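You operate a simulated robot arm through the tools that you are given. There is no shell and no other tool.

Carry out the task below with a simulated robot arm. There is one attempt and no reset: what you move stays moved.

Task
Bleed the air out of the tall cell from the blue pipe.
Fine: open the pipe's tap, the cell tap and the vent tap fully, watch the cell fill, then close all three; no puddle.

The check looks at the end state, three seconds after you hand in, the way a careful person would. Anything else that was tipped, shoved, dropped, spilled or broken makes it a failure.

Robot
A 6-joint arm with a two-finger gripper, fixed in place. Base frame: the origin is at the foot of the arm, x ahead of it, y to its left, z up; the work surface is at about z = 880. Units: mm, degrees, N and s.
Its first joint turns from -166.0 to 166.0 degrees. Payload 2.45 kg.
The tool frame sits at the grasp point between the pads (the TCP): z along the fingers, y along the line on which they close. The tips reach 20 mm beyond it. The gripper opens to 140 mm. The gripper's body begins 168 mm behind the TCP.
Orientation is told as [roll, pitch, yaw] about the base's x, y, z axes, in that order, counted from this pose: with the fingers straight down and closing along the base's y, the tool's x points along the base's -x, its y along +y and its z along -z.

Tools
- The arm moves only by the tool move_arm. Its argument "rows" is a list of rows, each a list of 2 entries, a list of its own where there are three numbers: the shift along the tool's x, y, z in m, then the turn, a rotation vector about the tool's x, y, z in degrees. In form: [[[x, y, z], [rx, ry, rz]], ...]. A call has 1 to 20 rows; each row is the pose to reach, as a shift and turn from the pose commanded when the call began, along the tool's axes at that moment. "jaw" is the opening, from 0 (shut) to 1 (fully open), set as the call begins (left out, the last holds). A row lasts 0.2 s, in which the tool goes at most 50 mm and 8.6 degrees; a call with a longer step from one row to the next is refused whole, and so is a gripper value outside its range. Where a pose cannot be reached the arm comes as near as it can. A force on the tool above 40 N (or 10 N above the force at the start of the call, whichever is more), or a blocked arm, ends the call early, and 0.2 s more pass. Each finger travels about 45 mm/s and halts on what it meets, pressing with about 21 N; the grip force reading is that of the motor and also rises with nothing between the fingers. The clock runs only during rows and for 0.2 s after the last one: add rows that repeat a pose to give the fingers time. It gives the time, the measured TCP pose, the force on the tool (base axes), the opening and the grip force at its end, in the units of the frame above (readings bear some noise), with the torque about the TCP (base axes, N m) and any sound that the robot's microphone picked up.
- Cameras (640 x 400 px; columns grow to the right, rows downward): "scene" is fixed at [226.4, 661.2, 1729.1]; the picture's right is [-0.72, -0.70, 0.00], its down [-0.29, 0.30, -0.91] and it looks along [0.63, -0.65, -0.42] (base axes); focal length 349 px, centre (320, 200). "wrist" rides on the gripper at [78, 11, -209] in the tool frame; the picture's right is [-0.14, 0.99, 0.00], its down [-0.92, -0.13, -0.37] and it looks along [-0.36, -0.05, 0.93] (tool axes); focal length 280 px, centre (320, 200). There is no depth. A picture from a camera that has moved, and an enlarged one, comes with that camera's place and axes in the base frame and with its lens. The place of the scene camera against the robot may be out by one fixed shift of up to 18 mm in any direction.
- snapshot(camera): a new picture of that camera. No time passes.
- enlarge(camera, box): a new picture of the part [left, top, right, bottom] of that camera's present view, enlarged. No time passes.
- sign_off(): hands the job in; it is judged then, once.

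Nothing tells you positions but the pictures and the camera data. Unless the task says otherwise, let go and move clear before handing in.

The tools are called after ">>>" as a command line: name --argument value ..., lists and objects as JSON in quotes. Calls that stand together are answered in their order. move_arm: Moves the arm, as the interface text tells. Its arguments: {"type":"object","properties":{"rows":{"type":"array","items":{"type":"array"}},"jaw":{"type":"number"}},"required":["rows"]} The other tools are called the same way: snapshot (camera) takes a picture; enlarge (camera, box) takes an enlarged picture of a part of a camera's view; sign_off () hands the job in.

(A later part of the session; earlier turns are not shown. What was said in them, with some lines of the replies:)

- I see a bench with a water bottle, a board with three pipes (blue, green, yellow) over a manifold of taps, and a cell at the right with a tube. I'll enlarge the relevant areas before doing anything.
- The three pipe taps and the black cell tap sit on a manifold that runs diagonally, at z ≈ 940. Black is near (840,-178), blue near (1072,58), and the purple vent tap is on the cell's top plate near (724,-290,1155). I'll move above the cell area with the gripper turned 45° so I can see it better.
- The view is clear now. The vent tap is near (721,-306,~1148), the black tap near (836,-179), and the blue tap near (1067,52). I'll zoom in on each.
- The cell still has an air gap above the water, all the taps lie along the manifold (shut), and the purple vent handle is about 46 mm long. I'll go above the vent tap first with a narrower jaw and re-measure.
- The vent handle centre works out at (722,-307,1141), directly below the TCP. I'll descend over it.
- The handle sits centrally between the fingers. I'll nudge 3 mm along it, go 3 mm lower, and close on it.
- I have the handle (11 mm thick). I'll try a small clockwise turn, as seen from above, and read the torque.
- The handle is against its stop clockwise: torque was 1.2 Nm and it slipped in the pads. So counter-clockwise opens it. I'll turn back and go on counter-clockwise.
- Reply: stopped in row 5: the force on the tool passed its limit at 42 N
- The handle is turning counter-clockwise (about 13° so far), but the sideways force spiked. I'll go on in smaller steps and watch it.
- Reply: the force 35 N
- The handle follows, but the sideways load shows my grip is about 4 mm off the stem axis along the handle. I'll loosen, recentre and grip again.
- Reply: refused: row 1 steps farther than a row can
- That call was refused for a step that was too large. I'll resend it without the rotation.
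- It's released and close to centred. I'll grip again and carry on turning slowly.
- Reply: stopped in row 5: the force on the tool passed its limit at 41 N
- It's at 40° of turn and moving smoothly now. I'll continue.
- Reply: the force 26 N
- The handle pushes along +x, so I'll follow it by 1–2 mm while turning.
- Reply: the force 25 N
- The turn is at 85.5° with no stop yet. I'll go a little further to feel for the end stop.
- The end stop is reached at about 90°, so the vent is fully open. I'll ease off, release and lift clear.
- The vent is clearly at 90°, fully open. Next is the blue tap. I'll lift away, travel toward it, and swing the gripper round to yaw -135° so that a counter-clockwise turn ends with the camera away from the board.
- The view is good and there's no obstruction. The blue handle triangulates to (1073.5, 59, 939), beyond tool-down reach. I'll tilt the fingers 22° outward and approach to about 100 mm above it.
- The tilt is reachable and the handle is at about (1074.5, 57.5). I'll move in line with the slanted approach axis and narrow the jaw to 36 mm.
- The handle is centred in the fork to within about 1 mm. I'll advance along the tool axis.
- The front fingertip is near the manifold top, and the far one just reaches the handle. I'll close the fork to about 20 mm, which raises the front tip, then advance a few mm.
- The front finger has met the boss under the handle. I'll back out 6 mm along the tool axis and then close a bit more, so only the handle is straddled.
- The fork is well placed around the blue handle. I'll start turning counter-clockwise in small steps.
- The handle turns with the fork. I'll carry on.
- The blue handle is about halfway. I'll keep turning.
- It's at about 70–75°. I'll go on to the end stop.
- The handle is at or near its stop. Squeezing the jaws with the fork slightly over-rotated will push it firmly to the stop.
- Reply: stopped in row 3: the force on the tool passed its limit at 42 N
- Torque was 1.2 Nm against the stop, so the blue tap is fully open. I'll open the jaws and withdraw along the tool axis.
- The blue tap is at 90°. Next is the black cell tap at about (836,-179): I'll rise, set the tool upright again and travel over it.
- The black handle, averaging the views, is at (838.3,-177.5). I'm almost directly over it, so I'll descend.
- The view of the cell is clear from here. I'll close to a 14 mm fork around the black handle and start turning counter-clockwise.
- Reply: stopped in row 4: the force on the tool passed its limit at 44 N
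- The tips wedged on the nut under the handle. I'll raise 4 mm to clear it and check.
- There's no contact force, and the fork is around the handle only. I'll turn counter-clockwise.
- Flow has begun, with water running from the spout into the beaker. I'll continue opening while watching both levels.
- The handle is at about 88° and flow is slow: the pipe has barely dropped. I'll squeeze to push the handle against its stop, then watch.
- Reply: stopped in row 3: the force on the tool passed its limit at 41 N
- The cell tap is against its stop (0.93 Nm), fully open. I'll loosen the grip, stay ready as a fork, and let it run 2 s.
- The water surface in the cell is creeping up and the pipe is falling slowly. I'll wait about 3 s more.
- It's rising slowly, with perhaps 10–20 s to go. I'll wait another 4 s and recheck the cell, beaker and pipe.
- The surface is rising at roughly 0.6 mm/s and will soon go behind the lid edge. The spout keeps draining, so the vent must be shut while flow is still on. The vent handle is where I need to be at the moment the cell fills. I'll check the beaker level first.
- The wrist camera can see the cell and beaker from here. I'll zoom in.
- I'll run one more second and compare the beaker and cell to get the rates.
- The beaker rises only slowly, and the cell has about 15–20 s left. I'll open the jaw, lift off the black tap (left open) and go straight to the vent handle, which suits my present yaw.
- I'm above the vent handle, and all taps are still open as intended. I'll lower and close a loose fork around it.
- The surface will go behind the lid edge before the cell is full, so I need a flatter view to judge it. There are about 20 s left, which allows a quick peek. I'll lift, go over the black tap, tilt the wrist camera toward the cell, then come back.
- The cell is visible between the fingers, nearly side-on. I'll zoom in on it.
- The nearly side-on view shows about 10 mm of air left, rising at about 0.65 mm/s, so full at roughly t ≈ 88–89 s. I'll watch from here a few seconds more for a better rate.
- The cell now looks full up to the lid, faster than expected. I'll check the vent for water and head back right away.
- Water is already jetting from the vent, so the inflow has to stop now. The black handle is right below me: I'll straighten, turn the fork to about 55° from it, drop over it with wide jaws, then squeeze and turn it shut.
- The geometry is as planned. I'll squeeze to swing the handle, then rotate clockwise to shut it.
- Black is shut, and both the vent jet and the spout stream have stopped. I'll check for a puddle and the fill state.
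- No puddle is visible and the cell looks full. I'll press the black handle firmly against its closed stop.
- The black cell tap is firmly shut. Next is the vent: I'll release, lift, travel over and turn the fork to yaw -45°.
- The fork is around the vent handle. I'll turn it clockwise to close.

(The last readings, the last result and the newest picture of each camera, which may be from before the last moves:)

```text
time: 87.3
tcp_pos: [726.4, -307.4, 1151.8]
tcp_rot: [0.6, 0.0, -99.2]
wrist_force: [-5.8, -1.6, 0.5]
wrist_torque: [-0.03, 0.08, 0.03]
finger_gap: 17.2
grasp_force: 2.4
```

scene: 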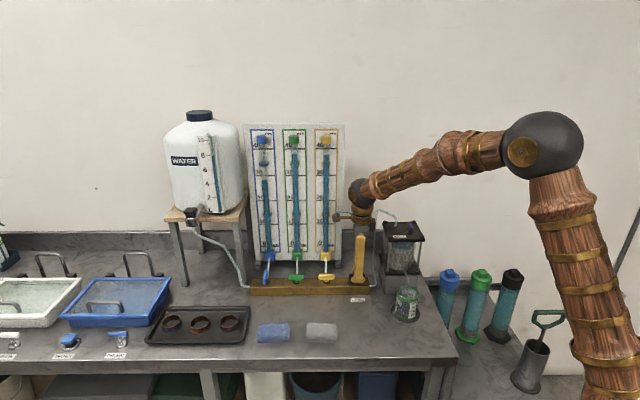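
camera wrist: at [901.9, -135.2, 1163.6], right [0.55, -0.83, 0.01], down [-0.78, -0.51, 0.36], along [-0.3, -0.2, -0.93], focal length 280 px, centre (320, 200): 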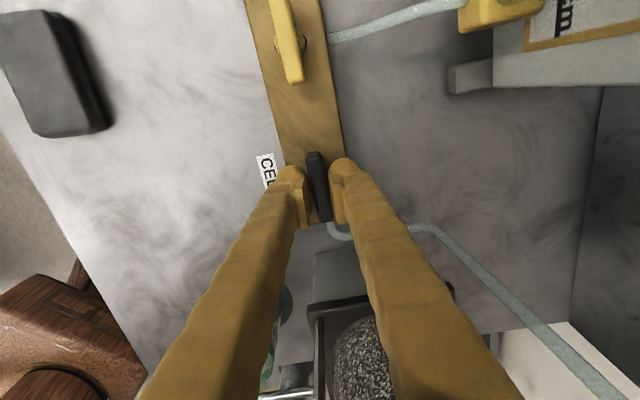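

>>> move_arm --rows '[[[0, 0, 0], [0, 0, 6]], [[0, 0, 0], [0, 0, 12]], [[0, 0, 0], [0, 0, 18]], [[0, 0, 0], [0, 0, 24]], [[0, 0, 0], [0, 0, 30]], [[0, 0, 0], [0, 0, 36]], [[0, 0, 0], [0, 0, 40]], [[0, 0, 0], [0, 0, 41]]]'

>>> move_arm --rows '[[[0, 0, 0], [0, 0, 0]], [[0, 0, 0], [0, 0, 0]], [[0, 0, 0], [0, 0, 0]]]' --jaw 0.0

>>> enlarge --camera "wrist" --box '[240, 130, 400, 230]'

>>> enlarge --camera "scene" --box '[370, 200, 450, 280]'

```text
time: 89.1
tcp_pos: [727.6, -306.1, 1152.6]
tcp_rot: [0.4, 0.4, -140.1]
wrist_force: [-5.3, 3.5, 2.0]
wrist_torque: [0.05, 0.02, 0.13]
finger_gap: 17.9
grasp_force: 2.9
```

```text
time: 89.8
tcp_pos: [725.8, -304.8, 1152.9]
tcp_rot: [0.1, 0.5, -140.1]
wrist_force: [-6.4, 8.2, 4.2]
wrist_torque: [0.12, 0.02, 0.81]
finger_gap: 12.6
grasp_force: 39.4
stopped in row 3: the force on the tool passed its limit at 42 N (the readings are from after the stop); the commanded pose is now the measured one
```

```text
4.00 times, centred on (320, 180) of wrist
camera zoom: at [789.4, -263.4, 1362.9], right [0.53, -0.85, 0.0], down [-0.79, -0.49, 0.36], along [-0.31, -0.2, -0.93], focal length 1122 px, centre (320, 280)
```

zoom: 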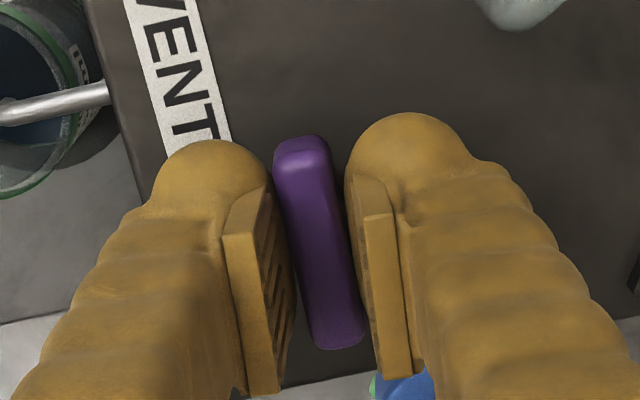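

```text
5.00 times, centred on (410, 240) of scene
camera zoom: at [226.4, 661.2, 1729.1], right [-0.72, -0.7, 0.0], down [-0.29, 0.3, -0.91], along [0.63, -0.65, -0.42], focal length 1747 px, centre (-130, 0)
```

zoom: 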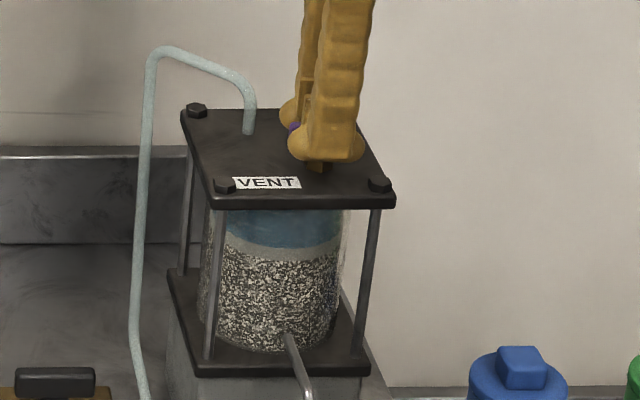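

The vent is firmly shut against its stop. Now the blue tap: I'll release, lift and travel back toward it with the fork turned to match its handle.

>>> move_arm --rows '[[[0, 0, 0], [0, 0, -2]], [[0, 0, -0.02], [0, 0, -5]], [[0, 0, -0.065], [0, 0, -5]], [[0, 0, -0.11], [0, 0, -13]], [[0, 0, -0.137], [0, 0, -21.5]], [[0.0385, -0.0127, -0.14], [0, 0, -30]], [[0.077, -0.0254, -0.14], [0, 0, -38.5]], [[0.1156, -0.038, -0.14], [0, 0, -47]], [[0.154, -0.051, -0.14], [0, 0, -55.5]], [[0.193, -0.0635, -0.14], [0, 0, -64]], [[0.231, -0.076, -0.14], [0, 0, -72.5]], [[0.27, -0.089, -0.14], [0, 0, -81]], [[0.308, -0.1016, -0.13], [0, 0, -89]], [[0.347, -0.114, -0.12], [0, 0, -92]], [[0.3855, -0.127, -0.107], [0, 0, -92]], [[0.3855, -0.127, -0.107], [0, 0, -92]]]' --jaw 0.3

>>> enlarge --camera "scene" --box '[340, 190, 460, 330]'

>>> snapshot --camera "wrist"

```text
time: 93.2
tcp_pos: [938.5, 39.8, 1260.5]
tcp_rot: [0.3, -0.3, -48.0]
wrist_force: [-0.2, 0.3, -0.1]
wrist_torque: [0.0, -0.05, 0.01]
finger_gap: 42.2
grasp_force: 0.0
```

```text
2.86 times, centred on (400, 260) of scene
camera zoom: at [226.4, 661.2, 1729.1], right [-0.72, -0.7, 0.0], down [-0.29, 0.3, -0.91], along [0.63, -0.65, -0.42], focal length 998 px, centre (91, 29)
```

zoom: 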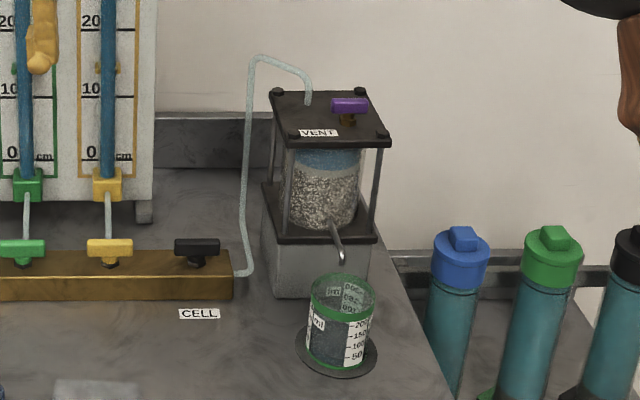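

```text
taken
camera wrist: at [891.9, 105.2, 1470.5], right [0.83, 0.56, 0.01], down [0.52, -0.77, 0.37], along [0.21, -0.31, -0.93], focal length 280 px, centre (320, 200)
```

wrist: 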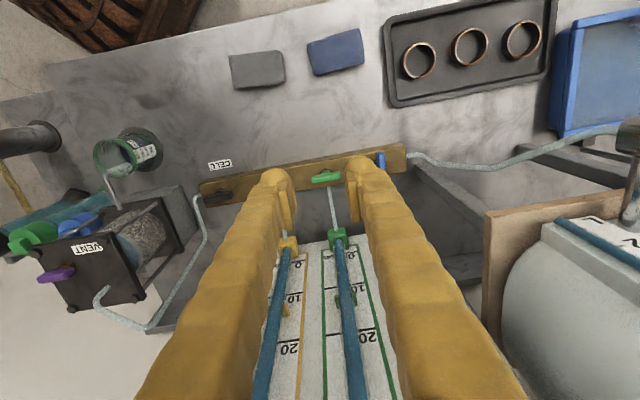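

Vent and cell taps are shut and the bench is dry. I'll tilt 22° outward again and approach the blue handle along the same axis as before.

>>> move_arm --rows '[[[0, 0, 0], [-4.1, -3.7, 0]], [[0, 0, 0], [-8.2, -7.4, 0]], [[0, 0, 0], [-12.3, -11.1, 0]], [[0, 0, 0], [-16.35, -14.72, 0]], [[-0.0095, 0.0155, 0.041], [-16.35, -14.72, 0]], [[-0.019, 0.031, 0.082], [-16.35, -14.72, 0]], [[-0.0285, 0.0466, 0.123], [-16.35, -14.72, 0]], [[-0.038, 0.062, 0.164], [-16.35, -14.72, 0]], [[-0.0475, 0.0777, 0.205], [-16.35, -14.72, 0]], [[-0.0495, 0.081, 0.2138], [-16.35, -14.72, 0]], [[-0.0495, 0.081, 0.2138], [-16.35, -14.72, 0]]]'

>>> enlarge --camera "wrist" --box '[240, 110, 400, 210]'

>>> enlarge --camera "scene" --box '[230, 220, 310, 300]'

```text
time: 95.6
tcp_pos: [1034.0, 57.1, 1048.0]
tcp_rot: [16.9, -14.7, -50.3]
wrist_force: [0.0, 0.1, -0.2]
wrist_torque: [0.04, -0.01, 0.0]
finger_gap: 41.6
grasp_force: 0.0
```

```text
4.00 times, centred on (320, 160) of wrist
camera zoom: at [912.9, 122.0, 1224.3], right [0.77, 0.56, 0.32], down [0.34, -0.77, 0.54], along [0.54, -0.31, -0.78], focal length 1122 px, centre (320, 360)
```

zoom: 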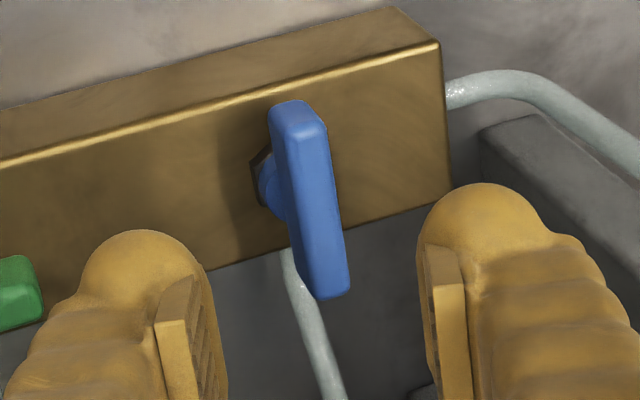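

```text
5.00 times, centred on (270, 260) of scene
camera zoom: at [226.4, 661.2, 1729.1], right [-0.72, -0.7, 0.0], down [-0.29, 0.3, -0.91], along [0.63, -0.65, -0.42], focal length 1747 px, centre (570, -100)
```

zoom: 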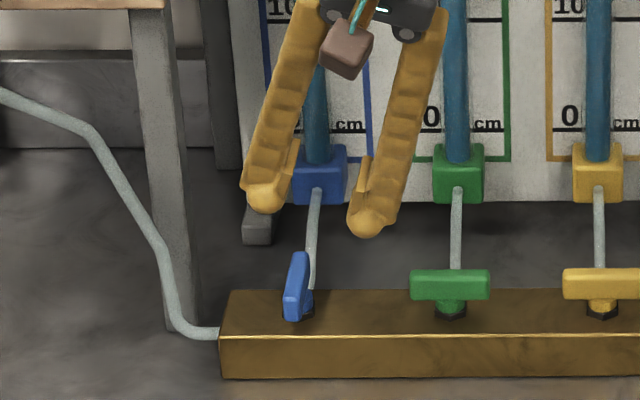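

The blue handle is in view and centred. I'll advance along the tool axis and form the fork.

>>> move_arm --rows '[[[0.0004, -0.0005, 0.03], [0, 0, 0]], [[0.0008, -0.001, 0.06], [0, 0, 0]], [[0.001, -0.0012, 0.085], [0, 0, 0]], [[0.0012, -0.0014, 0.0985], [0, 0, 0]], [[0.0012, -0.0014, 0.0985], [0, 0, 0]]]' --jaw 0.26

>>> enlarge --camera "wrist" --box '[240, 140, 400, 240]'

>>> enlarge --camera "scene" --box '[250, 250, 300, 300]'

```text
time: 96.8
tcp_pos: [1069.9, 58.6, 954.7]
tcp_rot: [17.0, -14.7, -50.2]
wrist_force: [0.1, -0.2, 0.4]
wrist_torque: [0.01, 0.0, 0.02]
finger_gap: 36.4
grasp_force: 0.1
```

```text
4.00 times, centred on (320, 190) of wrist
camera zoom: at [948.6, 123.1, 1133.0], right [0.77, 0.56, 0.32], down [0.34, -0.77, 0.54], along [0.54, -0.31, -0.78], focal length 1122 px, centre (320, 240)
```

zoom: 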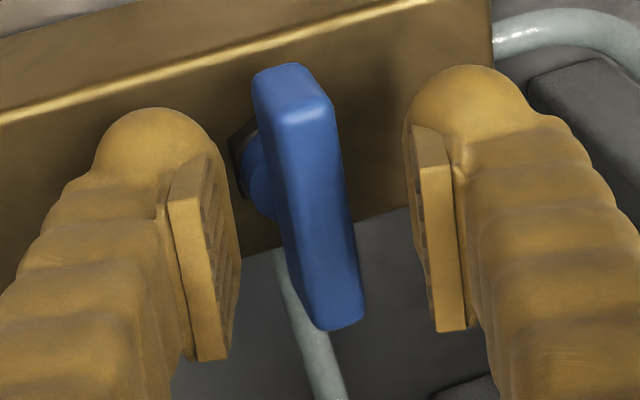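

```text
8.00 times, centred on (275, 275) of scene
camera zoom: at [226.4, 661.2, 1729.1], right [-0.72, -0.7, 0.0], down [-0.29, 0.3, -0.91], along [0.63, -0.65, -0.42], focal length 2795 px, centre (680, -400)
```

zoom: 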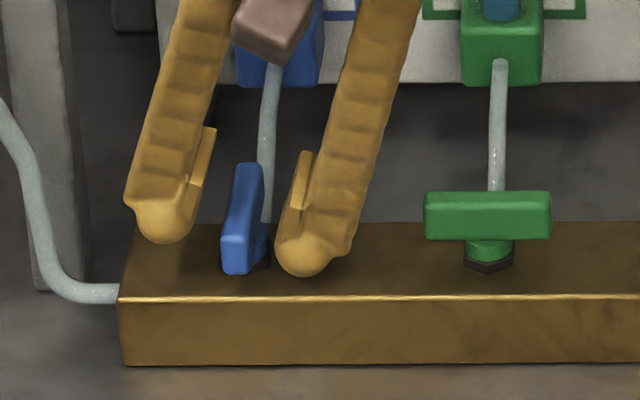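

>>> move_arm --rows '[[[0, -0.002, 0], [0, 0, 0]], [[0, -0.002, 0], [0, 0, 0]], [[0, -0.002, 0], [0, 0, 0]]]' --jaw 0.12

>>> move_arm --rows '[[[0, 0, 0], [0, 0, 5]], [[0, 0, 0], [0, 0, 10]], [[0, 0, 0], [0, 0, 15]], [[0, 0, 0], [0, 0, 20]], [[0, 0, 0], [0, 0, 25]], [[0, 0, 0], [0, 0, 30]]]'

>>> enlarge --camera "wrist" --box '[240, 140, 400, 240]'

>>> enlarge --camera "scene" --box '[250, 250, 300, 300]'

```text
time: 97.6
tcp_pos: [1068.1, 57.4, 955.3]
tcp_rot: [17.0, -14.7, -50.2]
wrist_force: [2.5, 0.5, 0.7]
wrist_torque: [-0.01, -0.02, 0.01]
finger_gap: 18.4
grasp_force: 0.8
```

```text
time: 99.0
tcp_pos: [1067.8, 56.0, 954.5]
tcp_rot: [21.8, -4.4, -79.0]
wrist_force: [6.9, 0.6, -0.4]
wrist_torque: [-0.05, -0.03, 0.0]
finger_gap: 21.2
grasp_force: 3.6
```

```text
4.00 times, centred on (320, 190) of wrist
camera zoom: at [982.3, 133.9, 1147.1], right [0.92, 0.07, 0.38], down [-0.08, -0.93, 0.37], along [0.38, -0.37, -0.85], focal length 1122 px, centre (320, 240)
```

zoom: 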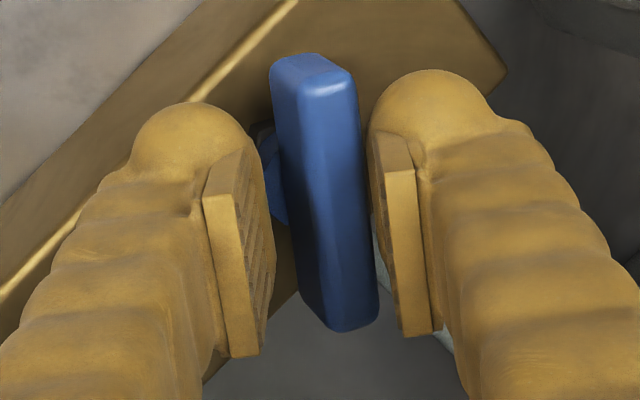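

```text
8.00 times, centred on (275, 275) of scene
camera zoom: at [226.4, 661.2, 1729.1], right [-0.72, -0.7, 0.0], down [-0.29, 0.3, -0.91], along [0.63, -0.65, -0.42], focal length 2795 px, centre (680, -400)
```

zoom: 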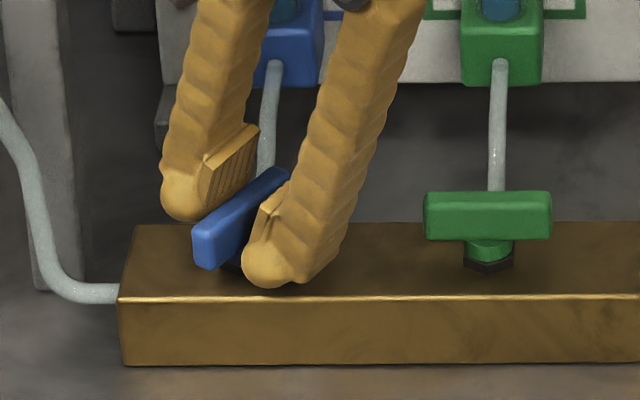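

The blue handle is turning back toward shut. I'll keep turning clockwise.

>>> move_arm --rows '[[[0, 0, 0], [0, 0, 6]], [[0, 0, 0], [0, 0, 12]], [[0, 0, 0], [0, 0, 18]], [[0, 0, 0], [0, 0, 24]], [[0, 0, 0], [0, 0, 30]], [[0, 0, 0], [0, 0, 36]], [[0, 0, 0], [0, 0, 42]], [[0, 0, 0], [0, 0, 48]]]'

>>> enlarge --camera "wrist" --box '[240, 140, 400, 240]'

>>> enlarge --camera "scene" --box '[250, 250, 300, 300]'

```text
time: 100.8
tcp_pos: [1067.2, 57.0, 954.9]
tcp_rot: [18.4, 12.9, -124.0]
wrist_force: [6.3, -3.5, 0.9]
wrist_torque: [-0.11, 0.06, -0.01]
finger_gap: 21.4
grasp_force: 3.7
```

```text
4.00 times, centred on (320, 190) of wrist
camera zoom: at [1037.2, 112.8, 1170.2], right [0.67, -0.69, 0.27], down [-0.74, -0.67, 0.1], along [0.12, -0.27, -0.96], focal length 1122 px, centre (320, 240)
```

zoom: 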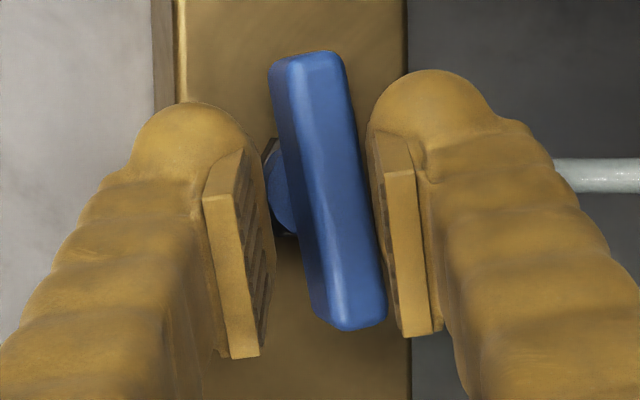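

```text
8.00 times, centred on (275, 275) of scene
camera zoom: at [226.4, 661.2, 1729.1], right [-0.72, -0.7, 0.0], down [-0.29, 0.3, -0.91], along [0.63, -0.65, -0.42], focal length 2795 px, centre (680, -400)
```

zoom: 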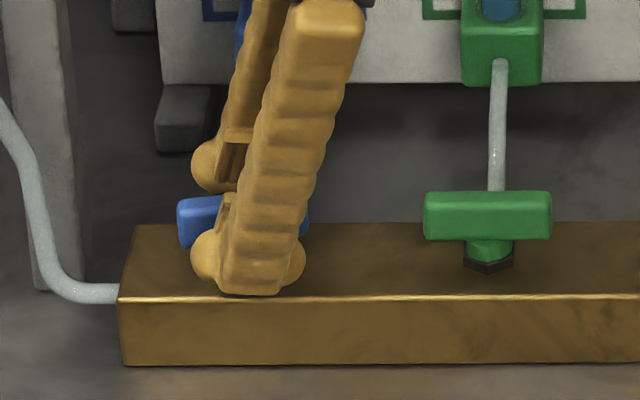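

About 8–10° remain. I'll finish and squeeze it against the closed stop.

>>> move_arm --rows '[[[0, 0, 0], [0, 0, 4]], [[0, 0, 0], [0, 0, 8]], [[0, 0, 0], [0, 0, 12]], [[0, 0, 0], [0, 0, 15]], [[0, 0, 0], [0, 0, 15]]]'

>>> move_arm --rows '[[[0, 0, 0], [0, 0, 0]], [[0, 0, 0], [0, 0, 0]], [[0, 0, 0], [0, 0, 0]]]' --jaw 0.0

>>> enlarge --camera "wrist" --box '[240, 140, 400, 240]'

>>> enlarge --camera "scene" --box '[250, 250, 300, 300]'

```text
time: 102.0
tcp_pos: [1068.3, 56.0, 955.9]
tcp_rot: [14.5, 17.2, -138.9]
wrist_force: [6.2, -3.0, 5.2]
wrist_torque: [-0.07, -0.03, 0.13]
finger_gap: 21.3
grasp_force: 2.7
```

```text
time: 102.7
tcp_pos: [1067.8, 54.6, 955.7]
tcp_rot: [14.6, 17.3, -138.7]
wrist_force: [6.1, -1.5, -1.1]
wrist_torque: [-0.36, 0.55, 1.05]
finger_gap: 15.0
grasp_force: 40.6
stopped in row 3: the force on the tool passed its limit at 42 N (the readings are from after the stop); the commanded pose is now the measured one
```

```text
4.00 times, centred on (320, 190) of wrist
camera zoom: at [1050.4, 94.5, 1175.6], right [0.48, -0.86, 0.2], down [-0.88, -0.48, 0.04], along [0.06, -0.19, -0.98], focal length 1122 px, centre (320, 240)
```

zoom: 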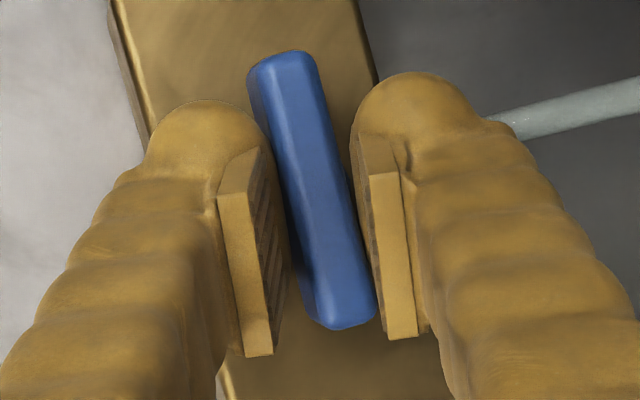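

```text
8.00 times, centred on (275, 275) of scene
camera zoom: at [226.4, 661.2, 1729.1], right [-0.72, -0.7, 0.0], down [-0.29, 0.3, -0.91], along [0.63, -0.65, -0.42], focal length 2795 px, centre (680, -400)
```

zoom: 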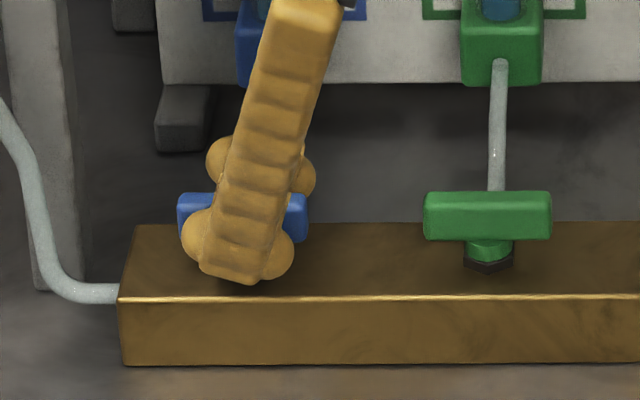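

Blue is firmly at its closed stop. I'll release, align slightly and withdraw along the tool axis.

>>> move_arm --rows '[[[0, 0, 0], [0, 0, 0]], [[0, 0, -0.002], [0, 0, 0]], [[0, 0, -0.01], [0, 0, 0]], [[0, 0, -0.03], [0, 0, 0]], [[0, 0, -0.065], [0, 0, 0]], [[0, 0, -0.105], [0, 0, 0]], [[0, 0, -0.15], [0, 0, 0]], [[0, 0, -0.195], [0, 0, 0]], [[0, 0, -0.24], [0, 0, 0]], [[0, 0, -0.28], [0, 0, 0]]]' --jaw 0.26

>>> snapshot --camera "wrist"

>>> snapshot --camera "scene"

>>> enlarge --camera "scene" --box '[230, 230, 390, 330]'

>>> enlarge --camera "scene" --box '[370, 200, 450, 330]'

```text
time: 104.9
tcp_pos: [961.2, 57.3, 1214.5]
tcp_rot: [14.6, 17.1, -138.8]
wrist_force: [0.6, 0.3, -1.0]
wrist_torque: [0.01, 0.03, 0.04]
finger_gap: 36.5
grasp_force: 0.0
```

```text
taken
camera wrist: at [943.0, 96.7, 1434.8], right [0.48, -0.86, 0.2], down [-0.88, -0.48, 0.04], along [0.06, -0.19, -0.98], focal length 280 px, centre (320, 200)
```

wrist: 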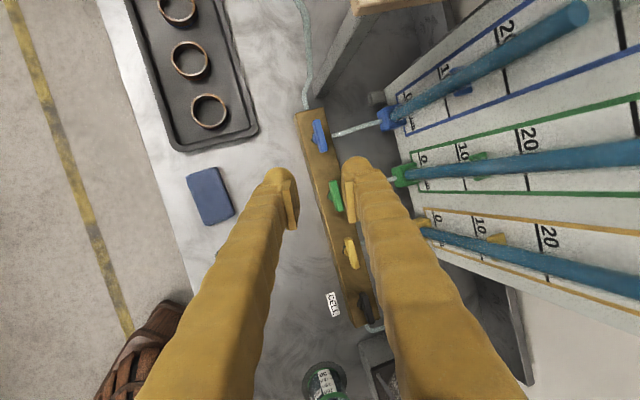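

```text
taken
```

scene: 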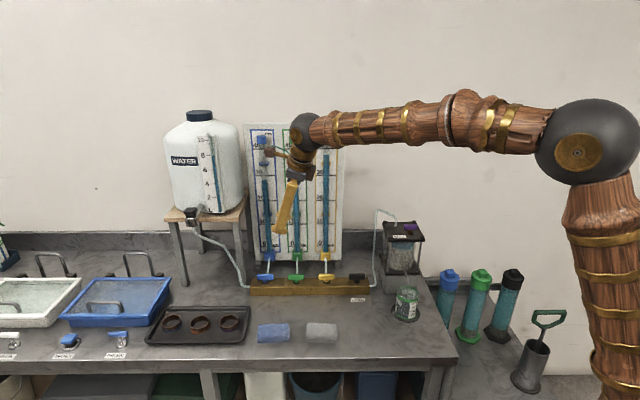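

```text
4.00 times, centred on (310, 280) of scene
camera zoom: at [226.4, 661.2, 1729.1], right [-0.72, -0.7, 0.0], down [-0.29, 0.3, -0.91], along [0.63, -0.65, -0.42], focal length 1397 px, centre (360, -120)
```

zoom: 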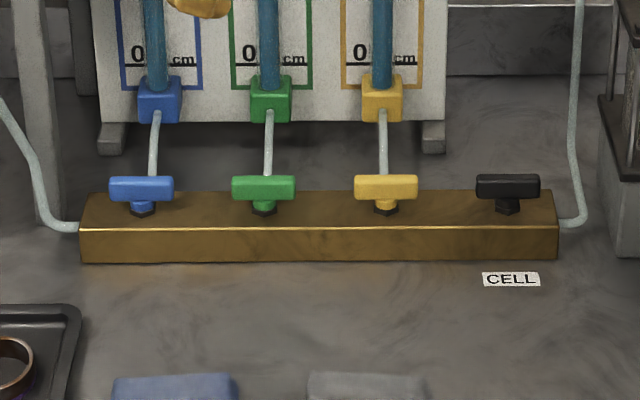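

```text
3.08 times, centred on (410, 265) of scene
camera zoom: at [226.4, 661.2, 1729.1], right [-0.72, -0.7, 0.0], down [-0.29, 0.3, -0.91], along [0.63, -0.65, -0.42], focal length 1075 px, centre (43, 0)
```

zoom: 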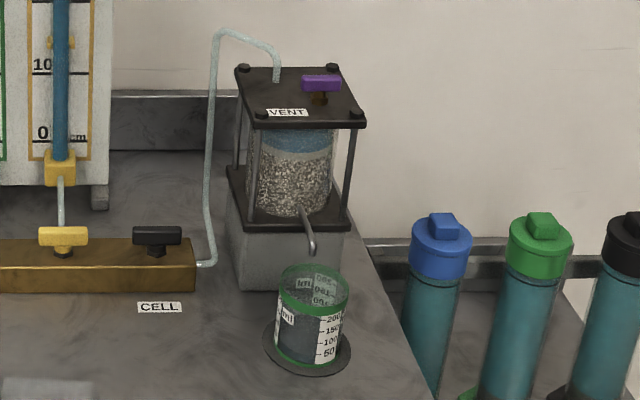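

All three taps are shut again and no water is on the bench. Before handing in, I'll check that the cell is still full.

>>> enlarge --camera "scene" --box '[385, 235, 425, 260]'

>>> enlarge --camera "scene" --box '[375, 200, 439, 240]'

>>> enlarge --camera "scene" --box '[392, 282, 422, 326]'

```text
16.00 times, centred on (405, 248) of scene
camera zoom: at [226.4, 661.2, 1729.1], right [-0.72, -0.7, 0.0], down [-0.29, 0.3, -0.91], along [0.63, -0.65, -0.42], focal length 5590 px, centre (-1040, -560)
```

zoom: 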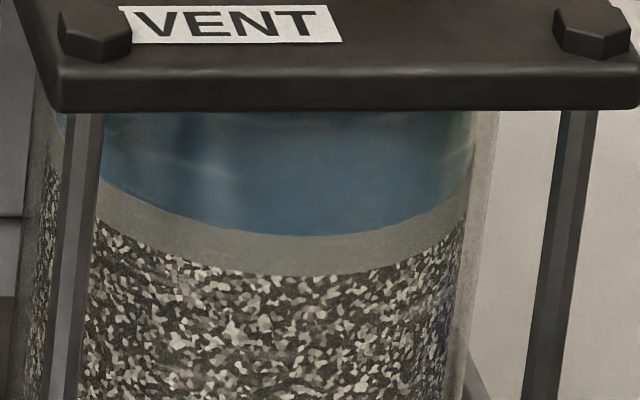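

```text
10.00 times, centred on (407, 220) of scene
camera zoom: at [226.4, 661.2, 1729.1], right [-0.72, -0.7, 0.0], down [-0.29, 0.3, -0.91], along [0.63, -0.65, -0.42], focal length 3493 px, centre (-550, 0)
```

zoom: 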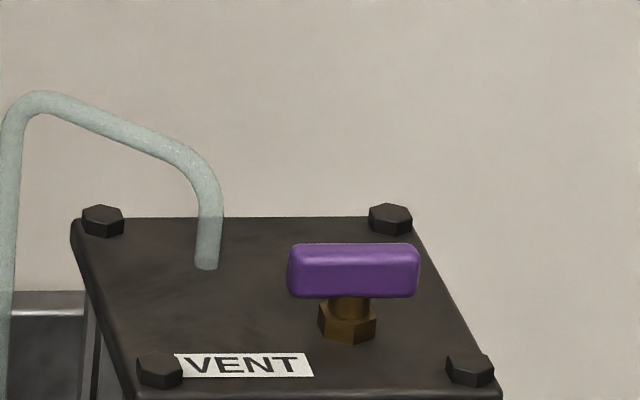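

```text
9.09 times, centred on (407, 304) of scene
camera zoom: at [226.4, 661.2, 1729.1], right [-0.72, -0.7, 0.0], down [-0.29, 0.3, -0.91], along [0.63, -0.65, -0.42], focal length 3176 px, centre (-471, -746)
```

zoom: 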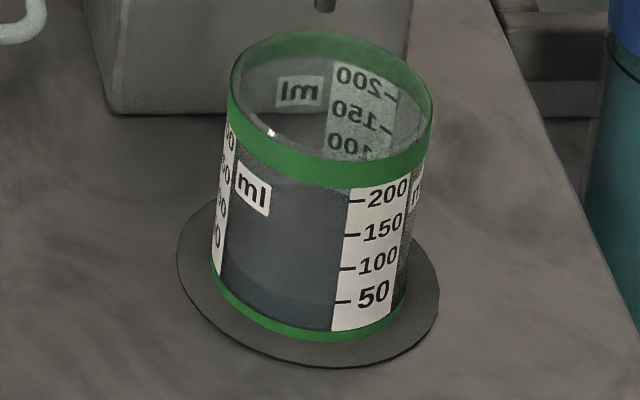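

The scene camera can't see right under the lid. I'll repeat the low peek with the wrist camera to confirm that no air is left.

>>> move_arm --rows '[[[-0.03, 0.009, -0.01], [3.45, -4.3, 0]], [[-0.07, 0.021, 0.0], [6.9, -8.55, 0]], [[-0.11, 0.033, 0.015], [10.4, -12.8, 0]], [[-0.15, 0.045, 0.03], [13.8, -17.1, 0]], [[-0.19, 0.057, 0.045], [13.8, -17.1, 0]], [[-0.23, 0.07, 0.058], [13.8, -17.1, 0]], [[-0.2721, 0.0825, 0.0696], [13.8, -17.1, 0]], [[-0.2721, 0.0825, 0.0696], [13.8, -17.1, 0]]]'

```text
time: 106.7
tcp_pos: [841.4, -179.1, 1088.3]
tcp_rot: [0.4, 0.2, -141.1]
wrist_force: [0.0, -1.3, 0.5]
wrist_torque: [0.0, 0.0, 0.04]
finger_gap: 36.2
grasp_force: 0.1
```

>>> move_arm --rows '[[[0, 0, 0.02], [0, -7.5, 0]], [[0, 0, 0.04], [0, -15, 0]], [[0, 0, 0.06], [0, -22.5, 0]], [[0, 0, 0.075], [0, -29, 0]], [[0, 0, 0.082], [0, -33, 0]]]' --jaw 0.5

>>> snapshot --camera "wrist"

>>> enlarge --camera "wrist" --box '[270, 270, 430, 400]'

```text
time: 107.9
tcp_pos: [843.7, -180.4, 1007.4]
tcp_rot: [0.5, -32.7, -141.3]
wrist_force: [-0.6, 0.4, -0.4]
wrist_torque: [-0.01, -0.03, 0.02]
finger_gap: 70.1
grasp_force: 0.0
```

```text
taken
camera wrist: at [986.6, -76.9, 1141.0], right [0.53, -0.84, 0.08], down [-0.53, -0.26, 0.81], along [-0.66, -0.47, -0.59], focal length 280 px, centre (320, 200)
```

wrist: 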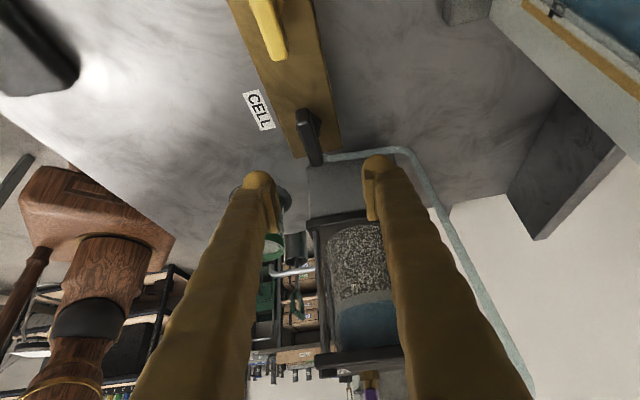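

```text
3.08 times, centred on (350, 335) of wrist
camera zoom: at [986.6, -76.9, 1141.0], right [0.53, -0.84, 0.08], down [-0.53, -0.26, 0.81], along [-0.66, -0.47, -0.59], focal length 863 px, centre (228, -215)
```

zoom: 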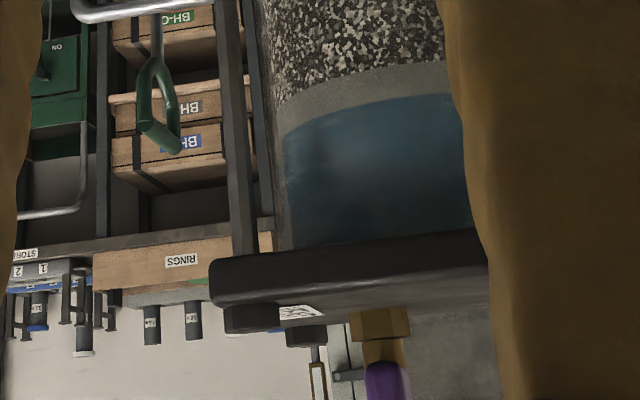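

The cell is full right up to the lid with no air layer. I'll lift clear, return upright, and take a last look over the bench for any water.

>>> move_arm --rows '[[[0.0, 0, -0.03], [0, 8.25, 0]], [[0.0, 0, -0.07], [0, 16.5, 0]], [[-0.02, 0, -0.11], [0, 24.75, 0]], [[-0.05, 0, -0.15], [0, 33, 0]], [[-0.08, 0, -0.19], [0, 33, 0]], [[-0.11, 0, -0.23], [0, 33, 0]], [[-0.14, 0, -0.27], [0, 33, 0]], [[-0.17, 0, -0.31], [0, 33, 0]], [[-0.2, 0, -0.35], [0, 33, 0]], [[-0.2, 0, -0.35], [0, 33, 0]]]'

>>> snapshot --camera "wrist"

>>> snapshot --camera "scene"

```text
time: 110.1
tcp_pos: [854.7, -165.7, 1408.2]
tcp_rot: [0.4, 0.3, -141.0]
wrist_force: [-0.6, 0.0, 0.2]
wrist_torque: [0.02, -0.03, 0.01]
finger_gap: 70.0
grasp_force: 0.1
```

```text
taken
camera wrist: at [919.1, -125.7, 1619.0], right [0.52, -0.86, 0.01], down [-0.8, -0.48, 0.36], along [-0.31, -0.19, -0.93], focal length 280 px, centre (320, 200)
```

wrist: 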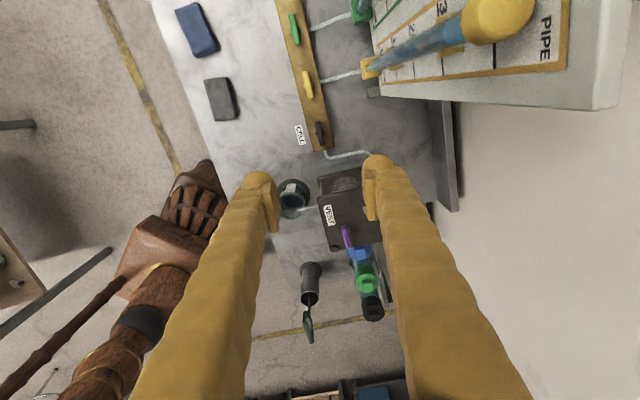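

```text
taken
```

scene: 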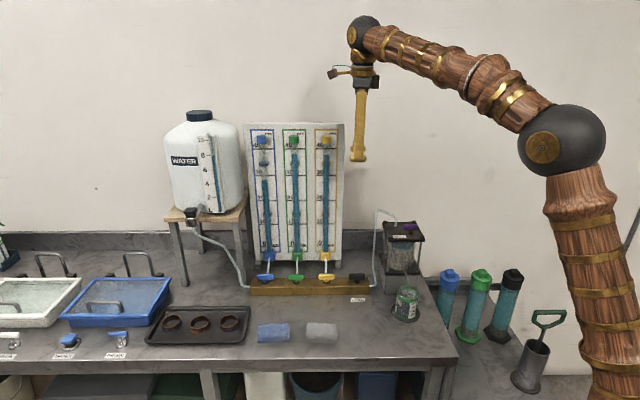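

>>> enlarge --camera "wrist" --box '[260, 140, 400, 260]'

>>> enlarge --camera "scene" --box '[240, 200, 440, 330]'

>>> enlarge --camera "scene" --box '[340, 220, 480, 360]'

```text
3.33 times, centred on (330, 200) of wrist
camera zoom: at [919.1, -125.7, 1619.0], right [0.52, -0.86, 0.01], down [-0.8, -0.48, 0.36], along [-0.31, -0.19, -0.93], focal length 935 px, centre (287, 200)
```

zoom: 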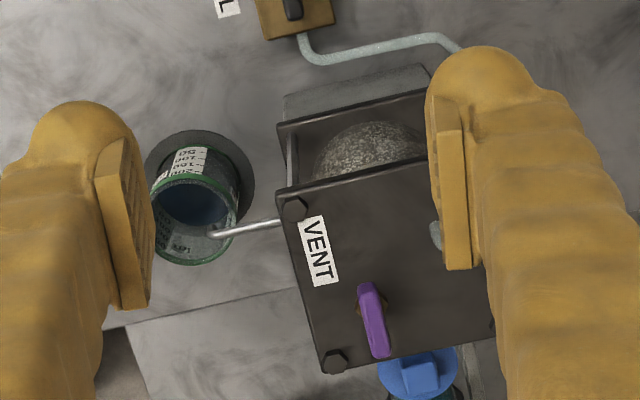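

```text
3.08 times, centred on (340, 265) of scene
camera zoom: at [226.4, 661.2, 1729.1], right [-0.72, -0.7, 0.0], down [-0.29, 0.3, -0.91], along [0.63, -0.65, -0.42], focal length 1075 px, centre (258, 0)
```

zoom: 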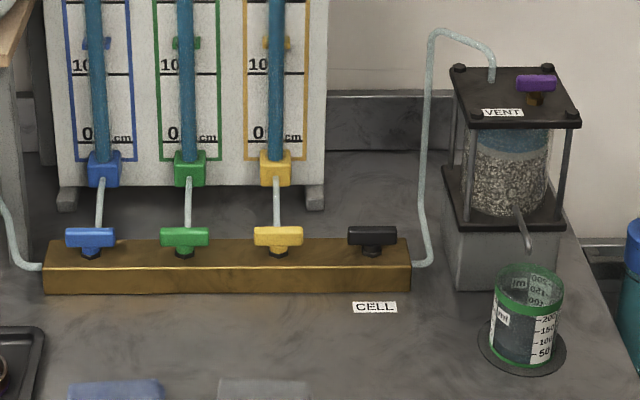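

```text
2.86 times, centred on (410, 290) of scene
camera zoom: at [226.4, 661.2, 1729.1], right [-0.72, -0.7, 0.0], down [-0.29, 0.3, -0.91], along [0.63, -0.65, -0.42], focal length 998 px, centre (63, -57)
```

zoom: 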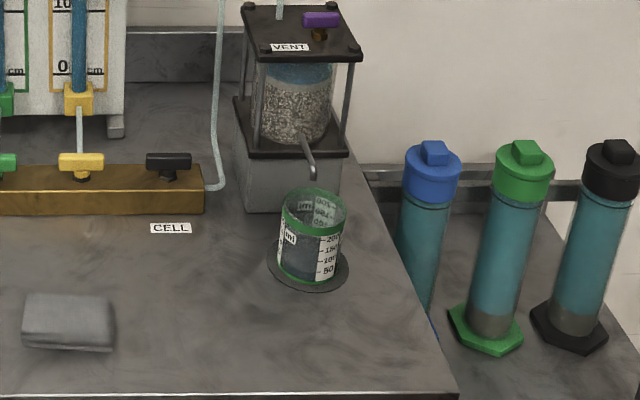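

The blue, cell and vent taps are all shut and the cell is full to the lid. No puddle shows on the bench or lid, nothing else was moved, and the gripper is clear, so I'm handing in.

>>> sign_off

```text
The job is handed in.
```

The cell is bled and all three taps are closed again, and I've handed the job in. The last pictures show the cell full up to the lid, with no air layer I could see.

- **Taps:** I opened the vent, then the blue pipe tap, then the cell tap, each to its stop. I closed them in the order cell, vent, blue, each to its stop.
- **Overflow:** The cell filled faster than I had estimated, and a small jet of water came out of the vent for a few seconds at most. Closing the cell tap stopped it. I saw no puddle on the lid or the bench afterwards, though neither camera sees behind the cell.
- **Beaker:** Some water ran from the spout into the beaker while the cell filled; it did not overflow.
- **Everything else:** The green and yellow taps and the other items look as they did at the start, and the gripper is clear of the setup.
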